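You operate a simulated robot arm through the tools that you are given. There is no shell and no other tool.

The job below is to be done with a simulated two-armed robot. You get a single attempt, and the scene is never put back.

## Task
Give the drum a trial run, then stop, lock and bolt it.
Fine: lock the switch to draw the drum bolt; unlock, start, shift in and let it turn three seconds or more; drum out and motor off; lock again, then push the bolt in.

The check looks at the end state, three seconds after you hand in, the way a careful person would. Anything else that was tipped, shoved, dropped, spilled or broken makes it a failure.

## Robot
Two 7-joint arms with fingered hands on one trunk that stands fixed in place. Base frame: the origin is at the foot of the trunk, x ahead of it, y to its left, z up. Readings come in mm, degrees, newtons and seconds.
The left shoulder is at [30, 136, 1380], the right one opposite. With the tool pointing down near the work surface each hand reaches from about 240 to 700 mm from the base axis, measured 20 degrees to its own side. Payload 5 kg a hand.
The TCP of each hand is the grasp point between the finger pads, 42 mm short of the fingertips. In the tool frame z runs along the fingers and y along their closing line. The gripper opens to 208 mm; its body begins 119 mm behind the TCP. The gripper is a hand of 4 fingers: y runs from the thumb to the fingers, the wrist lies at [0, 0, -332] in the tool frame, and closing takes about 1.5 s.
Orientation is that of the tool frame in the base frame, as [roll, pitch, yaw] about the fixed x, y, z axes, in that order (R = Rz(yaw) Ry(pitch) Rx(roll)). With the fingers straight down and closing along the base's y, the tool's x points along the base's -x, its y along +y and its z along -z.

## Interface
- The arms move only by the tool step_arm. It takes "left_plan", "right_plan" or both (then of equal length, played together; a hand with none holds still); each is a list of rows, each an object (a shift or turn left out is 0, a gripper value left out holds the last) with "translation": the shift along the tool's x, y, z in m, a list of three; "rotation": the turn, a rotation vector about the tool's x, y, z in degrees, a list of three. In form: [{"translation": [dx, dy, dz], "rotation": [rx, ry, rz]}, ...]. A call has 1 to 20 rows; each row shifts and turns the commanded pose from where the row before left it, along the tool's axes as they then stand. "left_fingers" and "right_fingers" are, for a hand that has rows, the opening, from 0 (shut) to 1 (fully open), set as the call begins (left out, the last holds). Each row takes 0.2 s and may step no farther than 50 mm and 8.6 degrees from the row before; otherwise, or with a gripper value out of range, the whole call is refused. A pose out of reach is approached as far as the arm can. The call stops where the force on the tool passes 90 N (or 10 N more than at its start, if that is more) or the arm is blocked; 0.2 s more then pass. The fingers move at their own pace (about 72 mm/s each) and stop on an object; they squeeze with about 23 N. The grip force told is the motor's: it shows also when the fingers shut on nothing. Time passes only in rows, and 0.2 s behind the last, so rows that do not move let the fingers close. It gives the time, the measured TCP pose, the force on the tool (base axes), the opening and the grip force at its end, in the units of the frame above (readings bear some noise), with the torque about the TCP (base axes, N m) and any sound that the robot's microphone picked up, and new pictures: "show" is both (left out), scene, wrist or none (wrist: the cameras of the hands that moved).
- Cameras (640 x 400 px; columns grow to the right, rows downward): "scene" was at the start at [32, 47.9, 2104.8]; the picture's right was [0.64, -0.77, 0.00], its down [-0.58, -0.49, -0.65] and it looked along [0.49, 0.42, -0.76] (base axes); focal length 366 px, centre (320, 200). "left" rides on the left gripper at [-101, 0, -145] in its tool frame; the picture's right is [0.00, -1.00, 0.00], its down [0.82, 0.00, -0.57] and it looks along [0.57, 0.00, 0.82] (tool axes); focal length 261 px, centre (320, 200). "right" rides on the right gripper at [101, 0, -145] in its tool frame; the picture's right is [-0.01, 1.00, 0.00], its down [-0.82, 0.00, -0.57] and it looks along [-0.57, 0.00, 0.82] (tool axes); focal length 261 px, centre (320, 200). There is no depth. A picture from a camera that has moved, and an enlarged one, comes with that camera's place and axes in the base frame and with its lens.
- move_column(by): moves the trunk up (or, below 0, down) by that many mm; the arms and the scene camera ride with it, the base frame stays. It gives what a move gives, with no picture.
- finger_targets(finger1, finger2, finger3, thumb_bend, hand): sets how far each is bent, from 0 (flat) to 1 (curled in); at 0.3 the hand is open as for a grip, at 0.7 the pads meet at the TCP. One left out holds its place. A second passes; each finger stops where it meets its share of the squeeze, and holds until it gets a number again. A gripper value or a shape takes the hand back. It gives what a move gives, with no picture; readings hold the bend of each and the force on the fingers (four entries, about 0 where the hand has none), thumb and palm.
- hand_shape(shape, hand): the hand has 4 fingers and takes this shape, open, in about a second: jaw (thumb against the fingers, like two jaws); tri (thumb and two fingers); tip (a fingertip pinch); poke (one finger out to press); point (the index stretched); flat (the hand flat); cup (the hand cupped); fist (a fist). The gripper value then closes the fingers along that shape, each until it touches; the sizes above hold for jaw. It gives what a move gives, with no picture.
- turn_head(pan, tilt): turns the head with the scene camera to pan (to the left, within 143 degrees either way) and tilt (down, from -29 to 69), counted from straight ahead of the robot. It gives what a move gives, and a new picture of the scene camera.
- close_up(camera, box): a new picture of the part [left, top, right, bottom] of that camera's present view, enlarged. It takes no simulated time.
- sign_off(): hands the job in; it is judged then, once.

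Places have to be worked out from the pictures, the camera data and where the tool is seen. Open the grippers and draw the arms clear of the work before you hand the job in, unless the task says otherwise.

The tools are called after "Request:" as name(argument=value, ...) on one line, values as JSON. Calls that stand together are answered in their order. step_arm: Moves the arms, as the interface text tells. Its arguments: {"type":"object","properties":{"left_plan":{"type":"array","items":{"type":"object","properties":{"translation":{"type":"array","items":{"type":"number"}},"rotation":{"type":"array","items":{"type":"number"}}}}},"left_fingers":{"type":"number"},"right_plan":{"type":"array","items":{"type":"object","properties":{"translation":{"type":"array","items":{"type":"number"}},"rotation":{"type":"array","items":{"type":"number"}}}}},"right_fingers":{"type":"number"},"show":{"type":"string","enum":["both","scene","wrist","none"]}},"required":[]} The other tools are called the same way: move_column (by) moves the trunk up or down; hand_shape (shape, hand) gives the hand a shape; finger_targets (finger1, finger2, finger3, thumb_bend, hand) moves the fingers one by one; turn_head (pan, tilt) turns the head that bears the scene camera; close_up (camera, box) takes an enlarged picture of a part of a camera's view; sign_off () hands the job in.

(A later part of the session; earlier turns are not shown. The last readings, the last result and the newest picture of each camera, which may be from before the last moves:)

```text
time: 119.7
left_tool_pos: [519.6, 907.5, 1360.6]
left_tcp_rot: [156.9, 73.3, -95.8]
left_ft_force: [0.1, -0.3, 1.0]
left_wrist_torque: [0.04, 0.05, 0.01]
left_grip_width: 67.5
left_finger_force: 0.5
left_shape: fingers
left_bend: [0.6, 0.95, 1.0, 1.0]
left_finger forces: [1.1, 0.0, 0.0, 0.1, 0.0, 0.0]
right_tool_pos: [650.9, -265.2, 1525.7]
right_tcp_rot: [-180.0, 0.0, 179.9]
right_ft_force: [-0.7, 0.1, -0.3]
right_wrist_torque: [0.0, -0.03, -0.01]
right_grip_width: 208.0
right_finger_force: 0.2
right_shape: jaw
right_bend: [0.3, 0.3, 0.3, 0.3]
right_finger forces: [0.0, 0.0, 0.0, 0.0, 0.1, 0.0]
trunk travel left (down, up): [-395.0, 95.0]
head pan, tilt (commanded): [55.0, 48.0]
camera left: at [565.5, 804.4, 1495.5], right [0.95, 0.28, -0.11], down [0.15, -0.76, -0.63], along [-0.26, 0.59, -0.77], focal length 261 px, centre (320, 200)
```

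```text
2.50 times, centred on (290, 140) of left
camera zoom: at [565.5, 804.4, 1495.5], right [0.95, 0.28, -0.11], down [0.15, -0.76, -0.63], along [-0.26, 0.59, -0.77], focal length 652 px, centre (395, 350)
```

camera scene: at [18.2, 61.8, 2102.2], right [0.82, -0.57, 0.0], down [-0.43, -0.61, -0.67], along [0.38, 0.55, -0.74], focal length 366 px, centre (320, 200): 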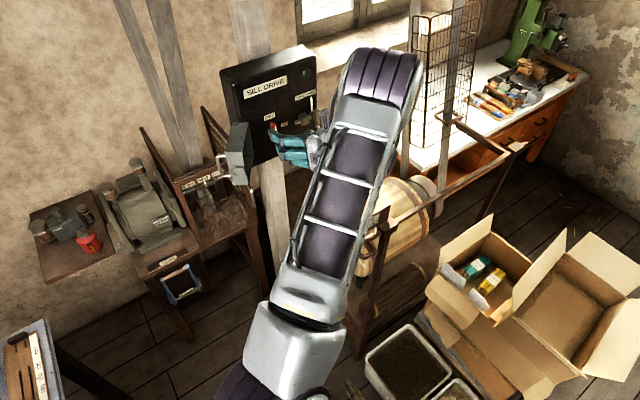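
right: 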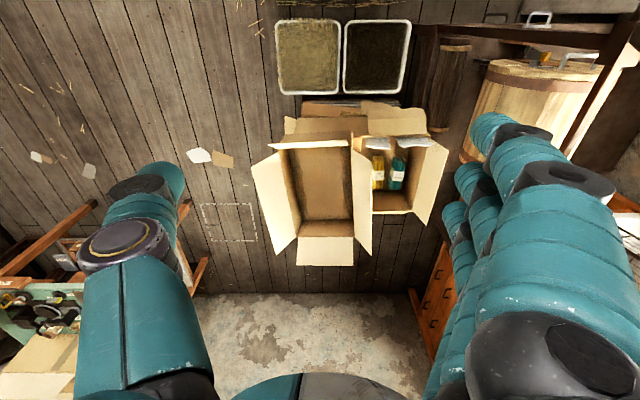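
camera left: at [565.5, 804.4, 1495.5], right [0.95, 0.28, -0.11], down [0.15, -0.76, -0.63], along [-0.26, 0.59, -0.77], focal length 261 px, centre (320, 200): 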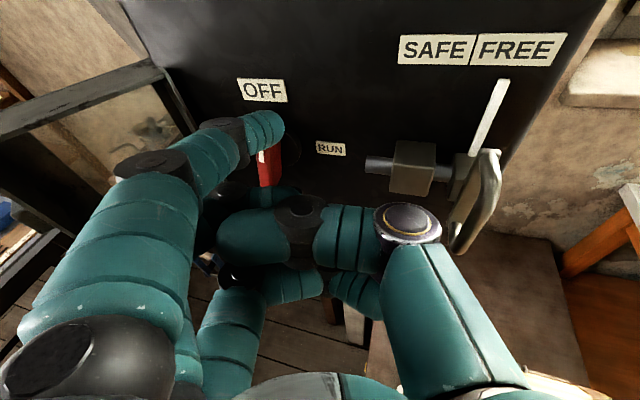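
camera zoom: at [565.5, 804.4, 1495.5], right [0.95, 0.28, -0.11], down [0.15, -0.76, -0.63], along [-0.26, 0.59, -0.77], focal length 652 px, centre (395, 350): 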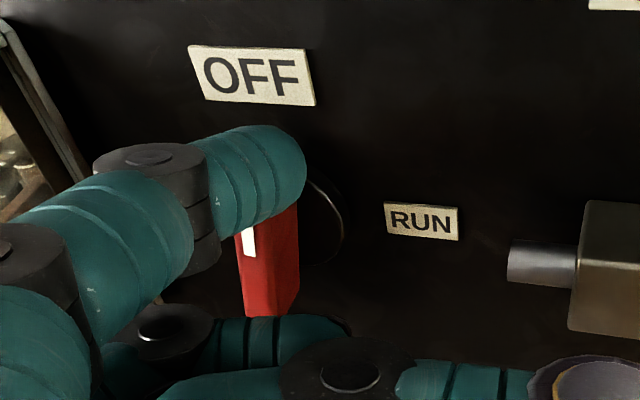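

The finger passed slightly too high and in front of the handle. I go back left, 22 mm lower and a bit deeper, and try again.

Request:
step_arm(left_plan=[{"translation": [0.0007, 0.0247, 0.0078]}, {"translation": [0.0007, 0.0247, 0.0078]}, {"translation": [0.021, -0.0024, 0.0057]}, {"translation": [-0.002, -0.002, 0.0064]}, {"translation": [0, 0, 0]}], show="wrist")

Request:
close_up(camera="left", box=[200, 60, 460, 240])

Request:
close_up(camera="scene", box=[235, 70, 345, 180])

```text
time: 120.9
left_tool_pos: [468.5, 912.9, 1339.0]
left_tcp_rot: [156.8, 73.3, -96.0]
left_ft_force: [-1.0, 0.1, 0.2]
left_wrist_torque: [0.0, 0.0, 0.0]
left_grip_width: 67.9
left_finger_force: 0.0
left_shape: fingers
left_bend: [0.6, 0.95, 1.0, 1.0]
left_finger forces: [0.1, 0.1, 0.0, 0.0, 0.0, 0.0]
right_tool_pos: [649.4, -266.1, 1524.3]
right_tcp_rot: [-179.9, 0.1, -179.9]
right_ft_force: [0.2, -0.2, 0.1]
right_wrist_torque: [0.04, -0.01, 0.03]
right_grip_width: 207.9
right_finger_force: 0.2
right_shape: jaw
right_bend: [0.3, 0.3, 0.3, 0.3]
right_finger forces: [0.0, 0.0, 0.0, 0.1, 0.1, 0.0]
trunk travel left (down, up): [-395.0, 95.0]
head pan, tilt (commanded): [55.0, 48.0]
camera left: at [514.3, 810.5, 1475.5], right [0.95, 0.28, -0.11], down [0.15, -0.76, -0.64], along [-0.26, 0.59, -0.76], focal length 261 px, centre (320, 200)
```

left: 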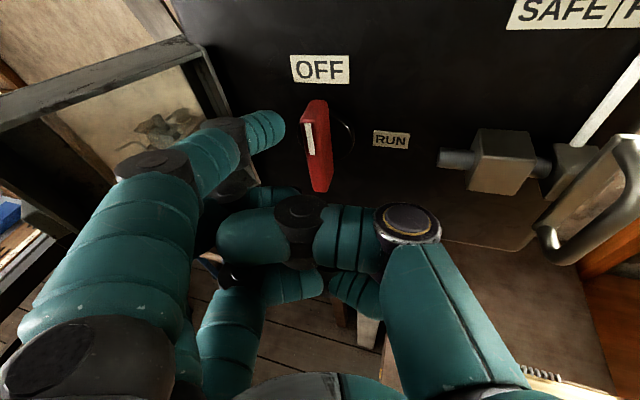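

```text
2.22 times, centred on (330, 150) of left
camera zoom: at [514.3, 810.5, 1475.5], right [0.95, 0.28, -0.11], down [0.15, -0.76, -0.64], along [-0.26, 0.59, -0.76], focal length 579 px, centre (298, 311)
```

zoom: 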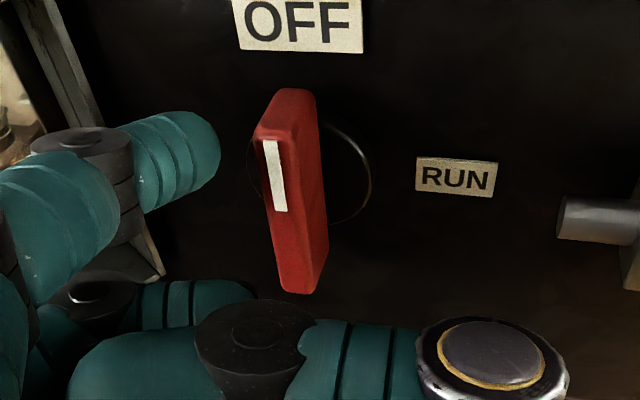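

```text
3.64 times, centred on (290, 125) of scene
camera zoom: at [17.7, 62.3, 2102.2], right [0.82, -0.57, 0.0], down [-0.43, -0.61, -0.67], along [0.38, 0.55, -0.74], focal length 1330 px, centre (429, 473)
```

zoom: 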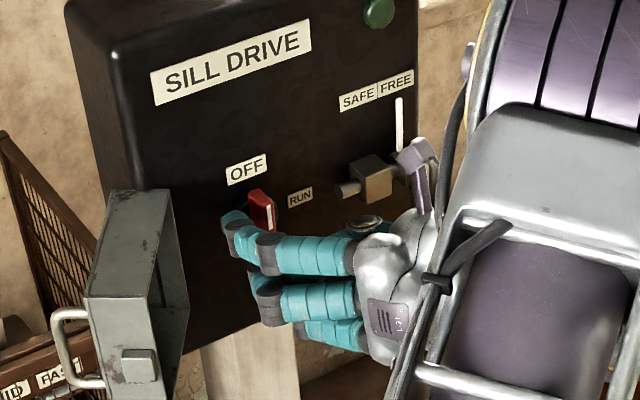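

Now the fingertip is at the handle's upper half and deep enough. I raise 8 mm and push right again.

Request:
step_arm(left_plan=[{"translation": [-0.0077, 0.0009, -0.0021]}, {"translation": [-0.0003, -0.0114, -0.0036]}, {"translation": [-0.0003, -0.0114, -0.0036]}, {"translation": [0, 0, 0]}], show="wrist")

Request:
close_up(camera="left", box=[200, 60, 460, 240])

```text
time: 121.9
left_tool_pos: [491.9, 913.0, 1346.7]
left_tcp_rot: [157.1, 73.4, -95.8]
left_ft_force: [-0.5, 0.2, 0.4]
left_wrist_torque: [0.01, -0.07, -0.02]
left_grip_width: 67.8
left_finger_force: 0.2
left_shape: fingers
left_bend: [0.6, 0.95, 1.0, 1.0]
left_finger forces: [0.1, 0.0, 0.1, 0.0, 0.0, 0.0]
right_tool_pos: [649.4, -264.3, 1526.1]
right_tcp_rot: [-179.9, -0.1, 179.9]
right_ft_force: [-0.6, 0.4, 0.1]
right_wrist_torque: [-0.02, -0.04, 0.02]
right_grip_width: 207.9
right_finger_force: 0.1
right_shape: jaw
right_bend: [0.3, 0.3, 0.3, 0.3]
right_finger forces: [0.0, 0.0, 0.1, 0.0, 0.0, 0.1]
trunk travel left (down, up): [-395.0, 95.0]
head pan, tilt (commanded): [55.0, 48.0]
camera left: at [538.0, 811.1, 1482.4], right [0.95, 0.28, -0.11], down [0.15, -0.76, -0.63], along [-0.26, 0.59, -0.77], focal length 261 px, centre (320, 200)
```

left: 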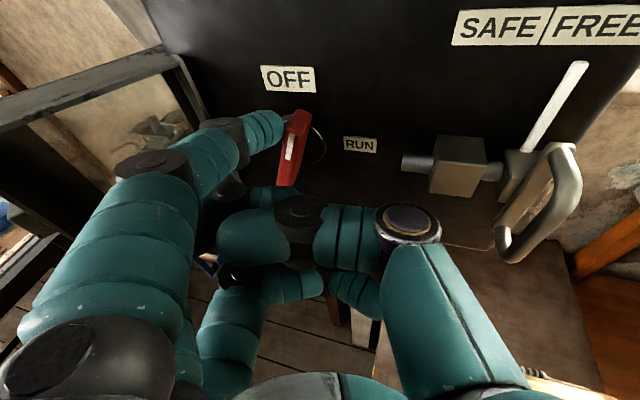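

```text
2.22 times, centred on (330, 150) of left
camera zoom: at [538.0, 811.1, 1482.4], right [0.95, 0.28, -0.11], down [0.15, -0.76, -0.63], along [-0.26, 0.59, -0.77], focal length 579 px, centre (298, 311)
```

zoom: 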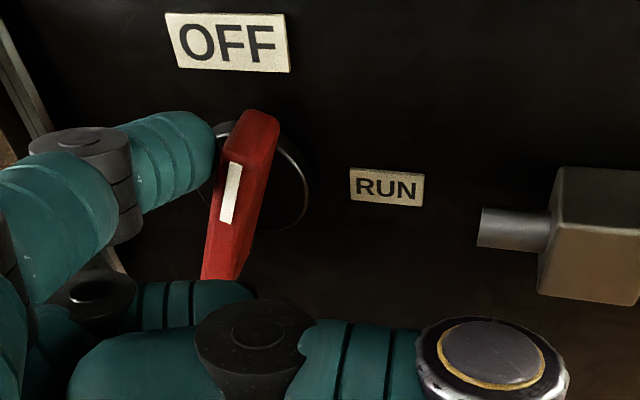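

The handle is turning clockwise. I continue pushing around its arc.

Request:
step_arm(left_plan=[{"translation": [-0.0042, -0.0148, -0.0058]}, {"translation": [0.0034, -0.0156, -0.0038]}, {"translation": [0, 0, 0]}], show="wrist")

Request:
close_up(camera="left", box=[200, 60, 460, 240])

```text
time: 122.7
left_tool_pos: [524.2, 914.0, 1346.9]
left_tcp_rot: [157.0, 73.3, -96.0]
left_ft_force: [0.0, 0.1, -0.7]
left_wrist_torque: [-0.02, -0.04, -0.04]
left_grip_width: 67.7
left_finger_force: 0.0
left_shape: fingers
left_bend: [0.6, 0.95, 1.0, 1.0]
left_finger forces: [0.0, 0.0, 0.1, 0.0, 0.1, 0.0]
right_tool_pos: [650.1, -265.6, 1525.2]
right_tcp_rot: [180.0, 0.1, 180.0]
right_ft_force: [0.4, -0.1, 0.0]
right_wrist_torque: [0.01, -0.01, 0.03]
right_grip_width: 207.9
right_finger_force: 0.1
right_shape: jaw
right_bend: [0.3, 0.3, 0.3, 0.3]
right_finger forces: [0.0, 0.1, 0.0, 0.0, 0.0, 0.0]
trunk travel left (down, up): [-395.0, 95.0]
head pan, tilt (commanded): [55.0, 48.0]
camera left: at [569.3, 811.1, 1481.8], right [0.95, 0.28, -0.11], down [0.15, -0.76, -0.64], along [-0.26, 0.59, -0.76], focal length 261 px, centre (320, 200)
```

left: 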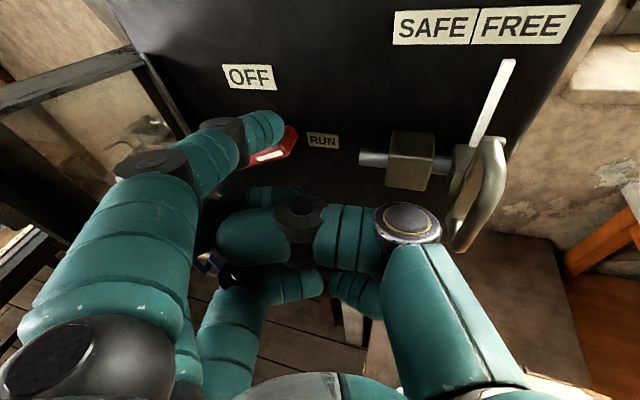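

```text
2.22 times, centred on (330, 150) of left
camera zoom: at [569.3, 811.1, 1481.8], right [0.95, 0.28, -0.11], down [0.15, -0.76, -0.64], along [-0.26, 0.59, -0.76], focal length 579 px, centre (298, 311)
```

zoom: 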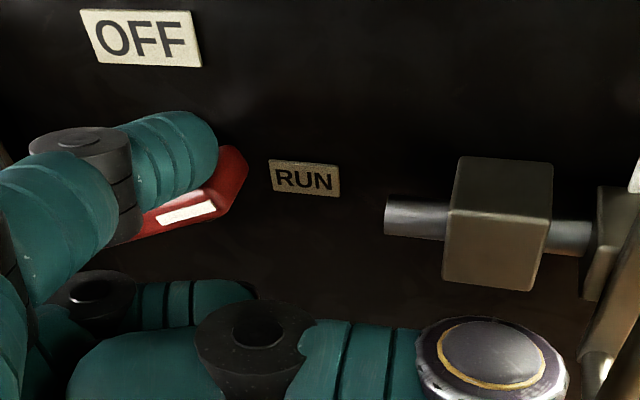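

About 70° turned. I press down toward RUN.

Request:
step_arm(left_plan=[{"translation": [0.0113, -0.0089, 0.0007]}, {"translation": [0.0114, -0.0042, 0.0022]}, {"translation": [0, 0, 0]}], show="wrist")

Request:
close_up(camera="left", box=[200, 60, 460, 240])

```text
time: 123.5
left_tool_pos: [533.2, 914.9, 1331.5]
left_tcp_rot: [156.8, 74.0, -96.0]
left_ft_force: [1.6, 10.8, 49.7]
left_wrist_torque: [1.97, 2.7, -0.56]
left_grip_width: 67.4
left_finger_force: 25.3
left_shape: fingers
left_bend: [0.59, 0.95, 1.0, 1.0]
left_finger forces: [50.5, 0.1, 0.0, 0.0, 0.0, 0.1]
right_tool_pos: [648.6, -267.0, 1526.5]
right_tcp_rot: [179.9, 0.0, 180.0]
right_ft_force: [0.4, 0.8, 0.4]
right_wrist_torque: [0.0, 0.04, 0.0]
right_grip_width: 207.8
right_finger_force: 0.1
right_shape: jaw
right_bend: [0.3, 0.3, 0.3, 0.3]
right_finger forces: [0.0, 0.1, 0.0, 0.1, 0.0, 0.1]
trunk travel left (down, up): [-395.0, 95.0]
head pan, tilt (commanded): [55.0, 48.0]
camera left: at [579.5, 810.3, 1465.5], right [0.95, 0.28, -0.1], down [0.15, -0.75, -0.64], along [-0.26, 0.6, -0.76], focal length 261 px, centre (320, 200)
```

left: 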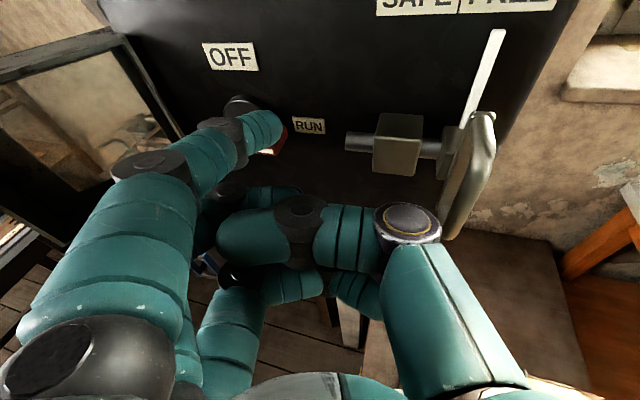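

```text
2.22 times, centred on (330, 150) of left
camera zoom: at [579.5, 810.3, 1465.5], right [0.95, 0.28, -0.1], down [0.15, -0.75, -0.64], along [-0.26, 0.6, -0.76], focal length 579 px, centre (298, 311)
```

zoom: 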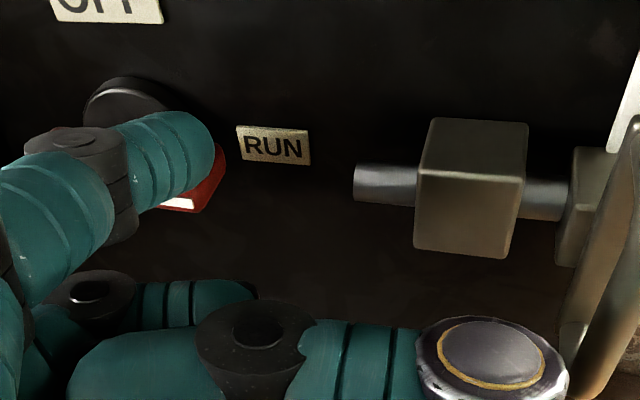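

50 N: the handle is against its RUN stop. I lift off and retreat, listening/looking whether the motor runs.

Request:
step_arm(left_plan=[{"translation": [-0.0192, 0.0022, -0.0052]}, {"translation": [-0.0096, 0.0011, -0.0026]}, {"translation": [0.0086, 0.0084, -0.0275]}, {"translation": [0.0086, 0.0084, -0.0275]}, {"translation": [0, 0, 0]}], show="both")

Request:
close_up(camera="left", box=[200, 20, 520, 220])

```text
time: 124.7
left_tool_pos: [534.2, 856.8, 1351.7]
left_tcp_rot: [156.9, 73.2, -95.9]
left_ft_force: [-0.9, 0.6, 0.0]
left_wrist_torque: [-0.01, 0.0, -0.03]
left_grip_width: 67.7
left_finger_force: 0.1
left_shape: fingers
left_bend: [0.6, 0.95, 1.0, 1.0]
left_finger forces: [0.1, 0.1, 0.0, 0.0, 0.0, 0.0]
right_tool_pos: [650.0, -264.4, 1525.7]
right_tcp_rot: [180.0, 0.1, -180.0]
right_ft_force: [-0.2, 0.2, 0.2]
right_wrist_torque: [-0.02, 0.0, 0.01]
right_grip_width: 208.1
right_finger_force: 0.0
right_shape: jaw
right_bend: [0.3, 0.3, 0.3, 0.3]
right_finger forces: [0.0, 0.1, 0.0, 0.0, 0.0, 0.0]
trunk travel left (down, up): [-395.0, 95.0]
head pan, tilt (commanded): [55.0, 48.0]
camera scene: at [17.8, 63.6, 2102.1], right [0.82, -0.57, 0.0], down [-0.43, -0.61, -0.67], along [0.38, 0.55, -0.74], focal length 366 px, centre (320, 200)
camera left: at [581.0, 752.8, 1487.5], right [0.95, 0.28, -0.11], down [0.15, -0.76, -0.63], along [-0.26, 0.59, -0.77], focal length 261 px, centre (320, 200)
```

scene: 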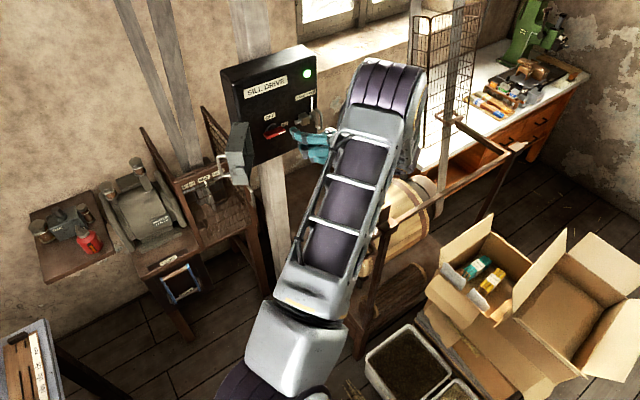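
left: 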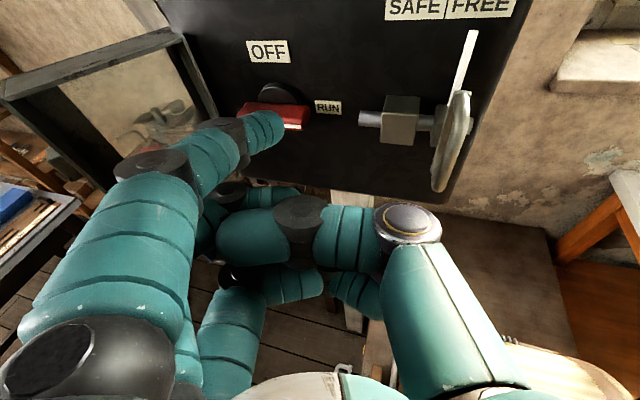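

```text
2.00 times, centred on (360, 120) of left
camera zoom: at [581.0, 752.8, 1487.5], right [0.95, 0.28, -0.11], down [0.15, -0.76, -0.63], along [-0.26, 0.59, -0.77], focal length 521 px, centre (240, 360)
```

zoom: 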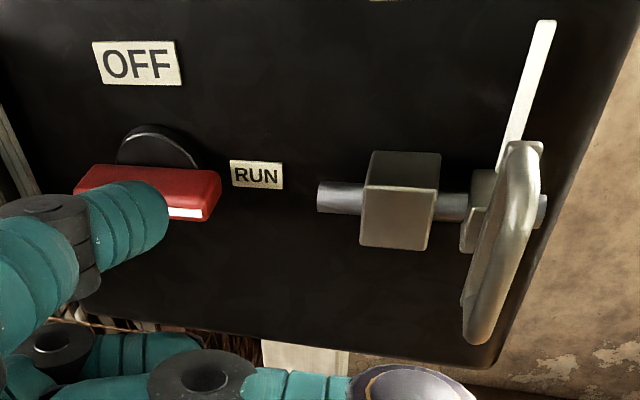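

The green lamp is lit and the handle stands at RUN: the motor is on. For the drum shifter I'll use the right hand; first I tilt it 45° toward +y in place.

Request:
step_arm(right_plan=[{"rotation": [-7.5, 0, 0]}, {"rotation": [-7.5, 0, 0]}, {"rotation": [-7.5, 0, 0]}, {"rotation": [-7.5, 0, 0]}, {"rotation": [-7.5, 0, 0]}, {"rotation": [-7.5, 0, 0]}, {"translation": [0, 0, 0]}], show="both")

```text
time: 126.3
left_tool_pos: [535.7, 856.5, 1353.5]
left_tcp_rot: [156.8, 73.1, -95.8]
left_ft_force: [-0.1, 1.0, -0.5]
left_wrist_torque: [0.02, -0.02, 0.0]
left_grip_width: 67.8
left_finger_force: 0.1
left_shape: fingers
left_bend: [0.6, 0.95, 1.0, 1.0]
left_finger forces: [0.0, 0.0, 0.1, 0.0, 0.0, 0.0]
right_tool_pos: [650.5, -263.8, 1525.0]
right_tcp_rot: [134.8, 0.0, -180.0]
right_ft_force: [-0.7, 0.8, 0.0]
right_wrist_torque: [-0.09, -0.03, -0.01]
right_grip_width: 207.9
right_finger_force: 0.0
right_shape: jaw
right_bend: [0.3, 0.3, 0.3, 0.3]
right_finger forces: [0.0, 0.1, 0.0, 0.0, 0.0, 0.0]
trunk travel left (down, up): [-395.0, 95.0]
head pan, tilt (commanded): [55.0, 48.0]
camera scene: at [17.6, 63.9, 2102.1], right [0.82, -0.57, 0.0], down [-0.43, -0.61, -0.67], along [0.38, 0.55, -0.74], focal length 366 px, centre (320, 200)
camera right: at [549.2, -365.6, 1628.4], right [0.0, 0.71, 0.71], down [0.82, -0.41, 0.4], along [0.57, 0.58, -0.58], focal length 261 px, centre (320, 200)
```

scene: 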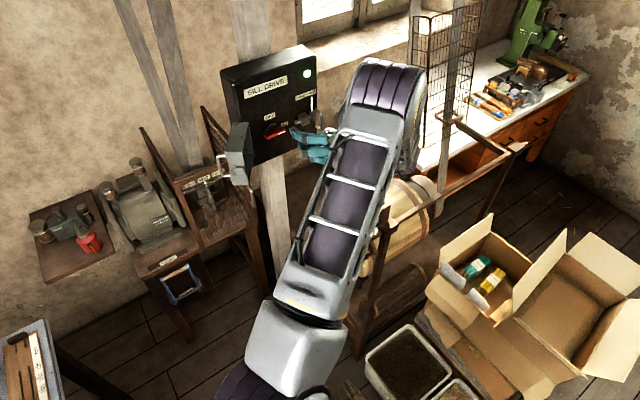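
right: 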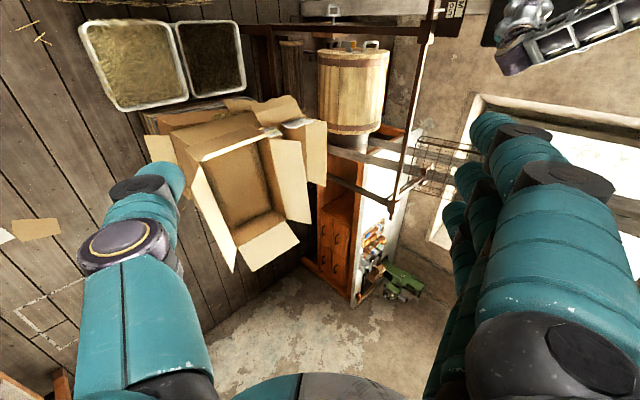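

The right camera sees the rail and drum. I bring the right hand across toward the rail front in two batches.

Request:
step_arm(right_plan=[{"translation": [0.0064, 0.0186, 0.0414]}, {"translation": [0.0064, 0.0186, 0.0414]}, {"translation": [0.0064, 0.0186, 0.0414]}, {"translation": [0.0064, 0.0186, 0.0414]}, {"translation": [0.0064, 0.0186, 0.0414]}, {"translation": [0.0064, 0.0186, 0.0414]}, {"translation": [0.0064, 0.0186, 0.0414]}], show="both")

```text
time: 127.9
left_tool_pos: [536.8, 857.2, 1351.1]
left_tcp_rot: [156.8, 73.3, -96.1]
left_ft_force: [0.3, -0.2, -0.9]
left_wrist_torque: [0.05, 0.04, 0.06]
left_grip_width: 67.6
left_finger_force: 0.1
left_shape: fingers
left_bend: [0.6, 0.95, 1.0, 1.0]
left_finger forces: [0.0, 0.1, 0.1, 0.1, 0.1, 0.0]
right_tool_pos: [607.7, 31.4, 1411.7]
right_tcp_rot: [135.1, 0.0, 179.8]
right_ft_force: [0.5, 1.4, 0.2]
right_wrist_torque: [-0.04, 0.08, 0.01]
right_grip_width: 208.0
right_finger_force: 0.1
right_shape: jaw
right_bend: [0.3, 0.3, 0.3, 0.3]
right_finger forces: [0.0, 0.1, 0.1, 0.0, 0.0, 0.0]
trunk travel left (down, up): [-395.0, 95.0]
head pan, tilt (commanded): [55.0, 48.0]
camera scene: at [19.4, 64.8, 2102.0], right [0.82, -0.57, 0.0], down [-0.43, -0.61, -0.67], along [0.38, 0.55, -0.74], focal length 366 px, centre (320, 200)
camera right: at [505.9, -69.7, 1514.7], right [0.01, 0.71, 0.71], down [0.82, -0.41, 0.4], along [0.57, 0.58, -0.58], focal length 261 px, centre (320, 200)
```

scene: 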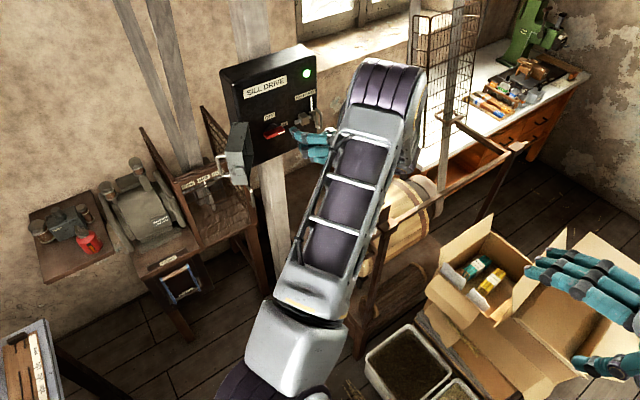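
right: 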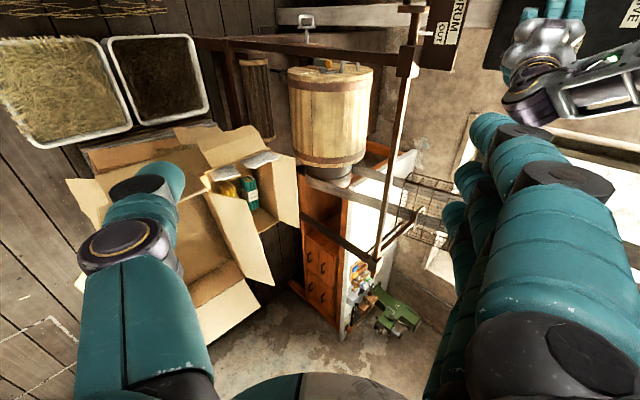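

Clear path. Five more steps, then I'll measure the shifter handle.

Request:
step_arm(right_plan=[{"translation": [0.0064, 0.0186, 0.0414]}, {"translation": [0.0064, 0.0186, 0.0414]}, {"translation": [0.0264, 0.0186, 0.0314]}, {"translation": [0.0264, 0.0186, 0.0314]}, {"translation": [0, 0, 0]}], show="both")

```text
time: 129.1
left_tool_pos: [535.4, 853.8, 1353.9]
left_tcp_rot: [156.8, 73.3, -95.9]
left_ft_force: [0.7, -1.2, 0.5]
left_wrist_torque: [-0.01, -0.01, 0.0]
left_grip_width: 67.8
left_finger_force: 0.1
left_shape: fingers
left_bend: [0.6, 0.95, 1.0, 1.0]
left_finger forces: [0.0, 0.0, 0.0, 0.1, 0.1, 0.1]
right_tool_pos: [541.1, 185.4, 1364.8]
right_tcp_rot: [134.9, -0.1, 180.0]
right_ft_force: [-0.2, -1.1, 0.5]
right_wrist_torque: [0.1, -0.01, 0.03]
right_grip_width: 207.9
right_finger_force: 0.1
right_shape: jaw
right_bend: [0.3, 0.3, 0.3, 0.3]
right_finger forces: [0.0, 0.1, 0.0, 0.1, 0.1, 0.0]
trunk travel left (down, up): [-395.0, 95.0]
head pan, tilt (commanded): [55.0, 48.0]
camera scene: at [18.7, 60.7, 2102.2], right [0.82, -0.57, 0.0], down [-0.43, -0.61, -0.67], along [0.38, 0.55, -0.74], focal length 366 px, centre (320, 200)
camera right: at [439.9, 83.5, 1466.7], right [0.01, 0.71, 0.71], down [0.82, -0.41, 0.4], along [0.57, 0.58, -0.58], focal length 261 px, centre (320, 200)
```

scene: 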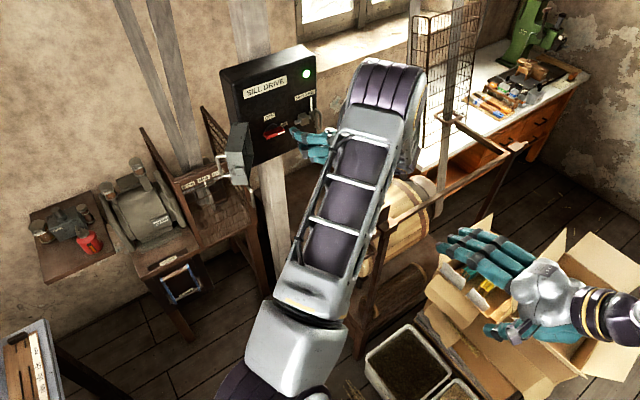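
right: 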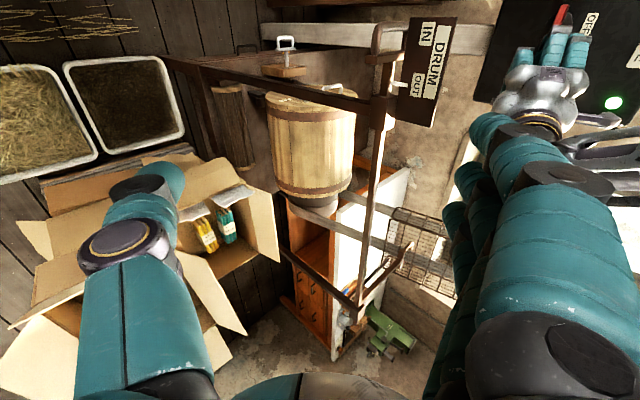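

The shifter's label, sleeve and handle are visible at the top of the right camera. I zoom in.

Request:
close_up(camera="right", box=[330, 0, 490, 140])

```text
2.86 times, centred on (410, 70) of right
camera zoom: at [439.9, 83.5, 1466.7], right [0.01, 0.71, 0.71], down [0.82, -0.41, 0.4], along [0.57, 0.58, -0.58], focal length 745 px, centre (63, 571)
```

zoom: 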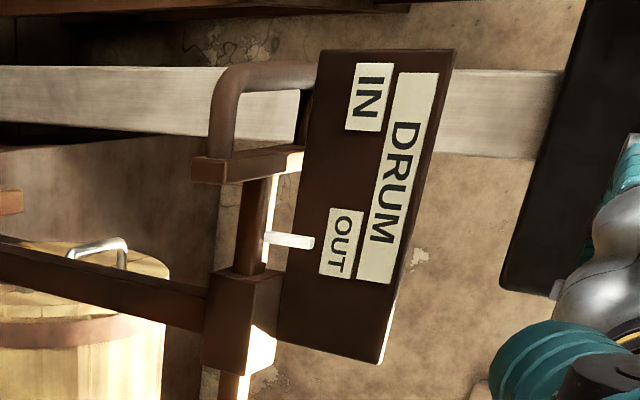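

The shifter's crossbar is at about x 487–502, y 446–559, z≈1205; the gap to the sleeve is ~43 mm, and IN–OUT travel ~72 mm toward −x. I'll form a single middle finger on the right hand to pull the crossbar from behind, and measure its tip.

Request:
finger_targets(hand="right", finger1=1.0, finger2=0.62, finger3=1.0, thumb_bend=1.0)

Request:
close_up(camera="right", box=[0, 0, 640, 400])

Request:
close_up(camera="scene", box=[380, 180, 640, 380])

```text
time: 130.1
left_tool_pos: [535.3, 855.0, 1353.4]
left_tcp_rot: [156.8, 73.2, -96.0]
left_ft_force: [1.1, 0.6, -0.4]
left_wrist_torque: [0.01, -0.01, -0.04]
left_grip_width: 67.8
left_finger_force: 0.0
left_shape: fingers
left_bend: [0.6, 0.95, 1.0, 1.0]
left_finger forces: [0.1, 0.0, 0.2, 0.0, 0.0, 0.0]
right_tool_pos: [541.9, 186.1, 1364.5]
right_tcp_rot: [135.0, 0.1, 179.9]
right_ft_force: [-0.1, 0.2, 0.1]
right_wrist_torque: [-0.01, 0.01, 0.02]
right_grip_width: 70.0
right_finger_force: 0.0
right_shape: fingers
right_bend: [1.0, 0.58, 1.0, 0.98]
right_finger forces: [0.0, 0.1, 0.0, 0.0, 0.0, 0.0]
trunk travel left (down, up): [-395.0, 95.0]
head pan, tilt (commanded): [55.0, 48.0]
```

```text
1.00 times, centred on (320, 200) of right (not enlarged: the box is as wide or as high as the picture)
camera zoom: at [439.9, 84.6, 1466.8], right [0.01, 0.71, 0.71], down [0.82, -0.41, 0.4], along [0.57, 0.58, -0.58], focal length 261 px, centre (320, 200)
```

zoom: 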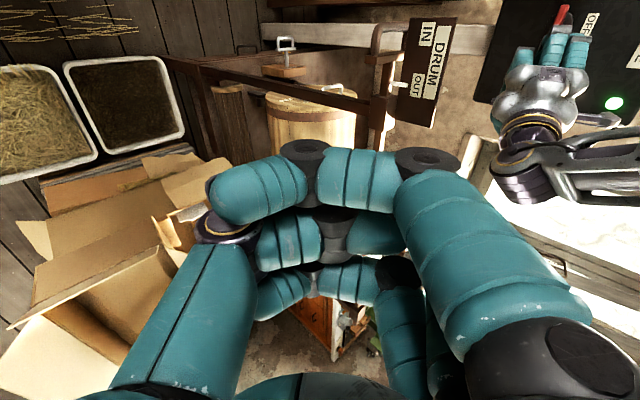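

```text
2.00 times, centred on (510, 280) of scene
camera zoom: at [18.4, 62.6, 2102.1], right [0.82, -0.57, 0.0], down [-0.43, -0.61, -0.67], along [0.38, 0.55, -0.74], focal length 732 px, centre (-60, 40)
```

zoom: 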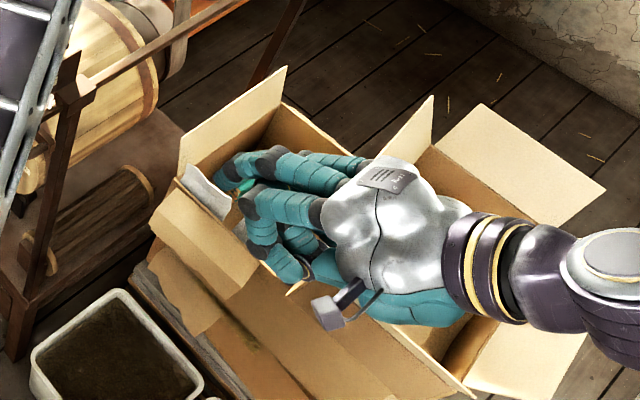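

The middle finger is hidden from view; I'd rather use the index (camera side) so I can see it.

Request:
finger_targets(hand="right", finger1=0.58, finger2=1.0, finger3=1.0, thumb_bend=1.0)

Request:
close_up(camera="right", box=[0, 0, 640, 400])

Request:
close_up(camera="scene", box=[380, 180, 640, 380])

```text
time: 131.1
left_tool_pos: [535.4, 856.4, 1352.2]
left_tcp_rot: [156.8, 73.4, -96.0]
left_ft_force: [0.0, -0.5, 0.5]
left_wrist_torque: [0.0, -0.01, 0.02]
left_grip_width: 67.8
left_finger_force: 0.0
left_shape: fingers
left_bend: [0.6, 0.95, 1.0, 1.0]
left_finger forces: [0.1, 0.0, 0.0, 0.1, 0.0, 0.0]
right_tool_pos: [541.7, 186.5, 1363.0]
right_tcp_rot: [135.1, 0.0, 179.9]
right_ft_force: [-0.3, 1.4, 0.8]
right_wrist_torque: [-0.02, 0.0, 0.0]
right_grip_width: 70.4
right_finger_force: 0.0
right_shape: fingers
right_bend: [0.57, 0.9, 1.0, 1.0]
right_finger forces: [0.0, 0.0, 0.0, 0.0, 0.1, 0.0]
trunk travel left (down, up): [-395.0, 95.0]
head pan, tilt (commanded): [55.0, 48.0]
```

```text
1.00 times, centred on (320, 200) of right (not enlarged: the box is as wide or as high as the picture)
camera zoom: at [439.8, 84.6, 1466.8], right [0.01, 0.71, 0.71], down [0.82, -0.41, 0.4], along [0.57, 0.58, -0.58], focal length 261 px, centre (320, 200)
```

zoom: 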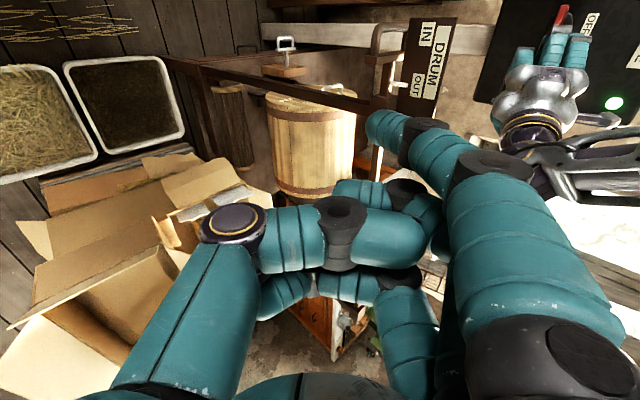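

```text
2.00 times, centred on (510, 280) of scene
camera zoom: at [18.3, 62.7, 2102.1], right [0.82, -0.57, 0.0], down [-0.43, -0.61, -0.67], along [0.38, 0.55, -0.74], focal length 732 px, centre (-60, 40)
```

zoom: 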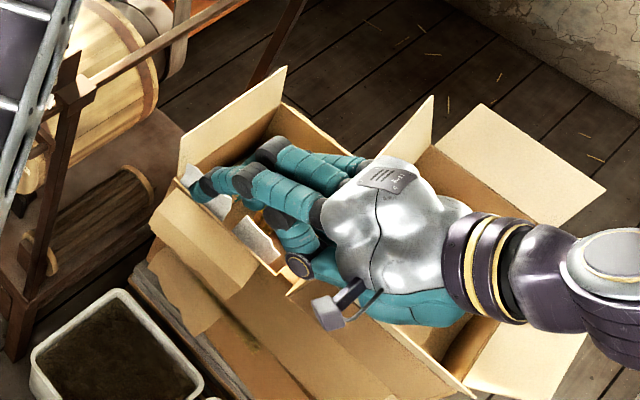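

Index tip of the right hand is at about (503, 246, 1372). I bring it to just above the gap behind the crossbar, in two batches.

Request:
step_arm(right_plan=[{"translation": [-0.0033, 0.0062, 0.0387]}, {"translation": [-0.0033, 0.0062, 0.0387]}, {"translation": [-0.0033, 0.0062, 0.0387]}, {"translation": [0, 0, 0]}], show="none")

Request:
step_arm(right_plan=[{"translation": [-0.0033, 0.0062, 0.0387]}, {"translation": [-0.0033, 0.0062, 0.0387]}, {"translation": [-0.0033, 0.0062, 0.0347]}, {"translation": [0, 0, 0]}], show="both")

Request:
close_up(camera="right", box=[250, 0, 510, 180])

```text
time: 132.1
left_tool_pos: [534.6, 854.6, 1353.9]
left_tcp_rot: [156.9, 73.4, -96.0]
left_ft_force: [0.3, -0.7, 1.3]
left_wrist_torque: [0.01, 0.02, -0.02]
left_grip_width: 67.7
left_finger_force: 0.0
left_shape: fingers
left_bend: [0.6, 0.95, 1.0, 1.0]
left_finger forces: [0.0, 0.1, 0.0, 0.0, 0.0, 0.0]
right_tool_pos: [550.8, 283.4, 1298.1]
right_tcp_rot: [135.0, 0.0, 179.9]
right_ft_force: [-0.5, -0.3, -0.6]
right_wrist_torque: [0.05, 0.01, 0.0]
right_grip_width: 72.8
right_finger_force: 0.1
right_shape: fingers
right_bend: [0.57, 0.94, 1.0, 1.0]
right_finger forces: [0.0, 0.0, 0.0, 0.1, 0.0, 0.0]
trunk travel left (down, up): [-395.0, 95.0]
head pan, tilt (commanded): [55.0, 48.0]
```

```text
time: 133.1
left_tool_pos: [535.1, 855.4, 1353.7]
left_tcp_rot: [156.9, 73.4, -95.8]
left_ft_force: [-0.1, 0.0, -0.1]
left_wrist_torque: [0.0, 0.01, 0.0]
left_grip_width: 67.9
left_finger_force: 0.0
left_shape: fingers
left_bend: [0.6, 0.95, 1.0, 1.0]
left_finger forces: [0.0, 0.1, 0.0, 0.0, 0.0, 0.0]
right_tool_pos: [561.6, 377.0, 1225.8]
right_tcp_rot: [135.0, 0.0, 180.0]
right_ft_force: [0.6, -1.7, 0.1]
right_wrist_torque: [0.04, 0.01, 0.0]
right_grip_width: 72.5
right_finger_force: 0.1
right_shape: fingers
right_bend: [0.57, 0.94, 1.0, 1.0]
right_finger forces: [0.0, 0.0, 0.0, 0.0, 0.1, 0.0]
trunk travel left (down, up): [-395.0, 95.0]
head pan, tilt (commanded): [55.0, 48.0]
camera scene: at [18.0, 61.8, 2102.2], right [0.82, -0.57, 0.0], down [-0.43, -0.61, -0.67], along [0.38, 0.55, -0.74], focal length 366 px, centre (320, 200)
camera right: at [460.2, 275.7, 1330.4], right [0.01, 0.71, 0.71], down [0.82, -0.41, 0.4], along [0.57, 0.58, -0.58], focal length 261 px, centre (320, 200)
```

scene: 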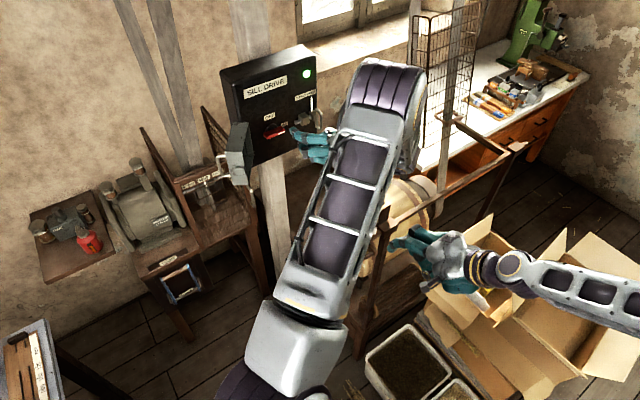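
right: 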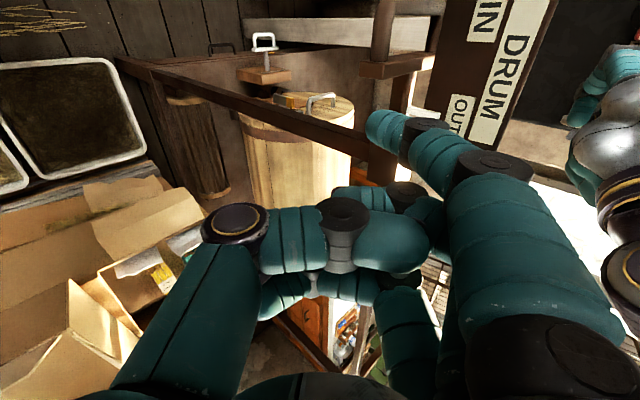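

```text
2.22 times, centred on (380, 90) of right
camera zoom: at [460.2, 275.7, 1330.4], right [0.01, 0.71, 0.71], down [0.82, -0.41, 0.4], along [0.57, 0.58, -0.58], focal length 579 px, centre (187, 444)
```

zoom: 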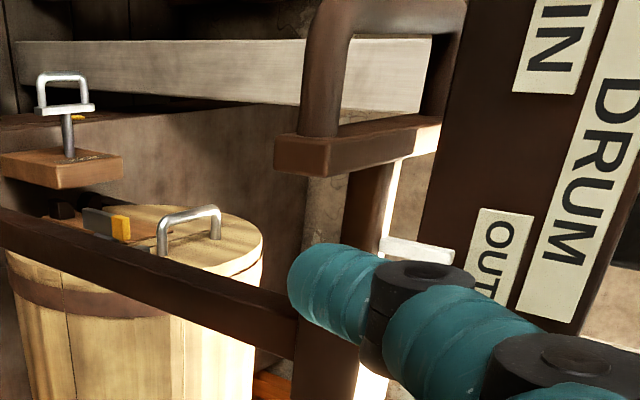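

The gap behind the crossbar is in line with the fingertip's path. I advance ~60 mm along the finger direction.

Request:
step_arm(right_plan=[{"translation": [0, 0, 0.02]}, {"translation": [0, 0, 0.02]}, {"translation": [0, 0, 0.02]}, {"translation": [0, 0, 0]}], show="wrist")

Request:
close_up(camera="right", box=[250, 0, 510, 180])

```text
time: 134.1
left_tool_pos: [535.0, 854.9, 1352.8]
left_tcp_rot: [156.9, 73.2, -95.9]
left_ft_force: [-0.5, 0.4, -0.9]
left_wrist_torque: [-0.01, 0.01, -0.03]
left_grip_width: 67.8
left_finger_force: 0.0
left_shape: fingers
left_bend: [0.6, 0.95, 1.0, 1.0]
left_finger forces: [0.1, 0.0, 0.1, 0.1, 0.1, 0.0]
right_tool_pos: [562.1, 417.3, 1185.7]
right_tcp_rot: [134.8, 0.0, -179.9]
right_ft_force: [-0.4, 0.1, 0.5]
right_wrist_torque: [0.04, 0.01, 0.0]
right_grip_width: 72.8
right_finger_force: 0.1
right_shape: fingers
right_bend: [0.57, 0.94, 1.0, 1.0]
right_finger forces: [0.0, 0.1, 0.0, 0.0, 0.0, 0.0]
trunk travel left (down, up): [-395.0, 95.0]
head pan, tilt (commanded): [55.0, 48.0]
camera right: at [460.7, 316.3, 1288.4], right [0.01, 0.71, 0.71], down [0.82, -0.41, 0.4], along [0.57, 0.58, -0.58], focal length 261 px, centre (320, 200)
```

right: 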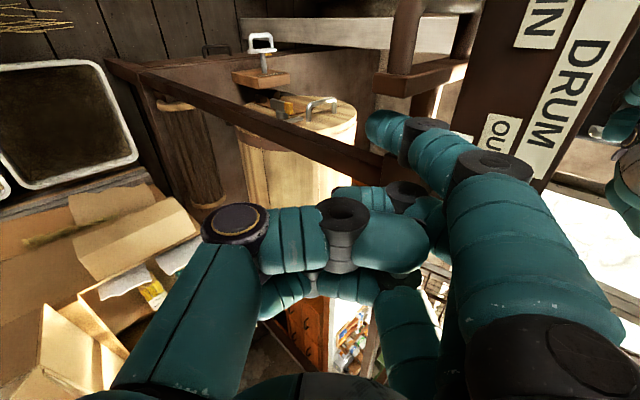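

```text
2.22 times, centred on (380, 90) of right
camera zoom: at [460.7, 316.3, 1288.4], right [0.01, 0.71, 0.71], down [0.82, -0.41, 0.4], along [0.57, 0.58, -0.58], focal length 579 px, centre (187, 444)
```

zoom: 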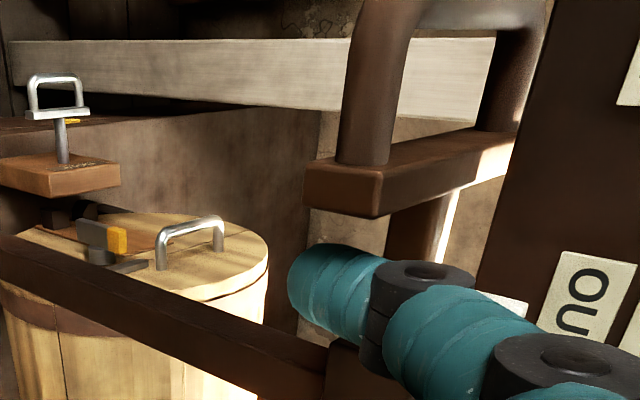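

The fingertip is behind the crossbar. I pull toward −x in small steps to see if it engages.

Request:
step_arm(right_plan=[{"translation": [0.01, 0, 0]}, {"translation": [0.01, 0, 0]}, {"translation": [0, 0, 0]}], show="wrist")

Request:
close_up(camera="right", box=[250, 0, 510, 180])

```text
time: 134.9
left_tool_pos: [538.5, 855.7, 1351.7]
left_tcp_rot: [156.6, 73.3, -96.1]
left_ft_force: [-0.3, 0.0, 0.5]
left_wrist_torque: [-0.03, -0.01, -0.02]
left_grip_width: 67.7
left_finger_force: 0.0
left_shape: fingers
left_bend: [0.6, 0.95, 1.0, 1.0]
left_finger forces: [0.0, 0.0, 0.0, 0.1, 0.0, 0.1]
right_tool_pos: [543.8, 418.6, 1184.5]
right_tcp_rot: [135.0, 0.0, 179.8]
right_ft_force: [8.9, 0.0, -2.0]
right_wrist_torque: [-0.11, 0.07, -0.47]
right_grip_width: 72.9
right_finger_force: 4.2
right_shape: fingers
right_bend: [0.57, 0.94, 1.0, 1.0]
right_finger forces: [7.7, 0.1, 0.0, 0.0, 0.0, 0.1]
trunk travel left (down, up): [-395.0, 95.0]
head pan, tilt (commanded): [55.0, 48.0]
camera right: at [441.3, 316.5, 1288.2], right [0.01, 0.71, 0.71], down [0.82, -0.41, 0.4], along [0.57, 0.58, -0.58], focal length 261 px, centre (320, 200)
```

right: 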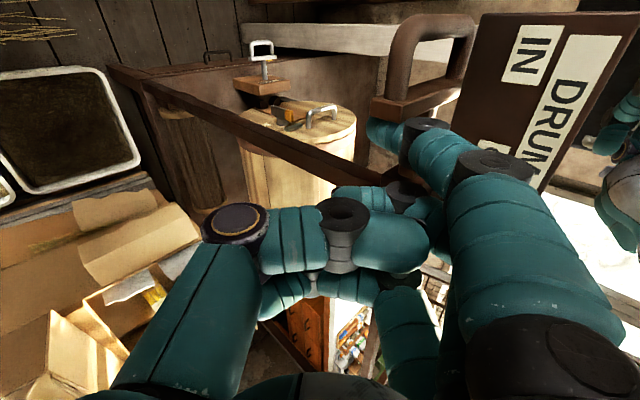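

```text
2.22 times, centred on (380, 90) of right
camera zoom: at [441.3, 316.5, 1288.2], right [0.01, 0.71, 0.71], down [0.82, -0.41, 0.4], along [0.57, 0.58, -0.58], focal length 579 px, centre (187, 444)
```

zoom: 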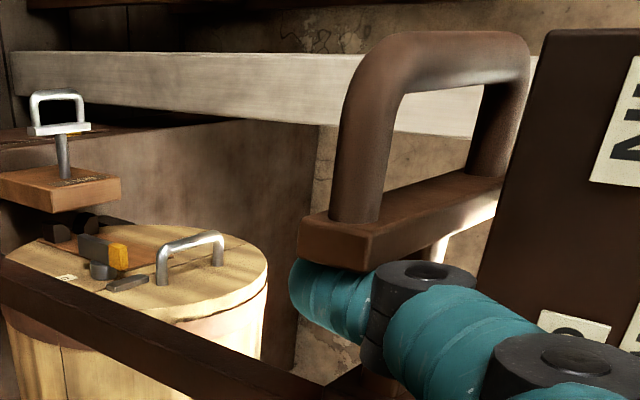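

Engaged (8 N on the index). I keep pulling toward IN.

Request:
step_arm(right_plan=[{"translation": [0.012, 0, 0]}, {"translation": [0.012, 0, 0]}, {"translation": [0.012, 0, 0]}, {"translation": [0, 0, 0]}], show="wrist")

```text
time: 135.9
left_tool_pos: [535.8, 855.6, 1352.5]
left_tcp_rot: [156.9, 73.3, -96.0]
left_ft_force: [-0.2, -0.1, -0.2]
left_wrist_torque: [0.0, 0.02, 0.01]
left_grip_width: 67.7
left_finger_force: 0.0
left_shape: fingers
left_bend: [0.6, 0.95, 1.0, 1.0]
left_finger forces: [0.1, 0.0, 0.0, 0.0, 0.0, 0.0]
right_tool_pos: [502.6, 417.6, 1183.1]
right_tcp_rot: [135.0, -0.1, 180.0]
right_ft_force: [0.1, -1.5, -0.2]
right_wrist_torque: [0.04, 0.03, 0.03]
right_grip_width: 72.9
right_finger_force: 0.2
right_shape: fingers
right_bend: [0.57, 0.94, 1.0, 1.0]
right_finger forces: [0.0, 0.0, 0.0, 0.0, 0.1, 0.0]
trunk travel left (down, up): [-395.0, 95.0]
head pan, tilt (commanded): [55.0, 48.0]
camera right: at [402.5, 316.3, 1287.2], right [0.01, 0.71, 0.71], down [0.82, -0.41, 0.4], along [0.57, 0.58, -0.58], focal length 261 px, centre (320, 200)
```

right: 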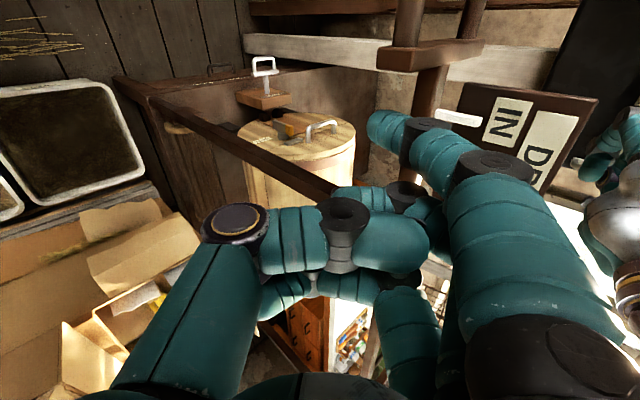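

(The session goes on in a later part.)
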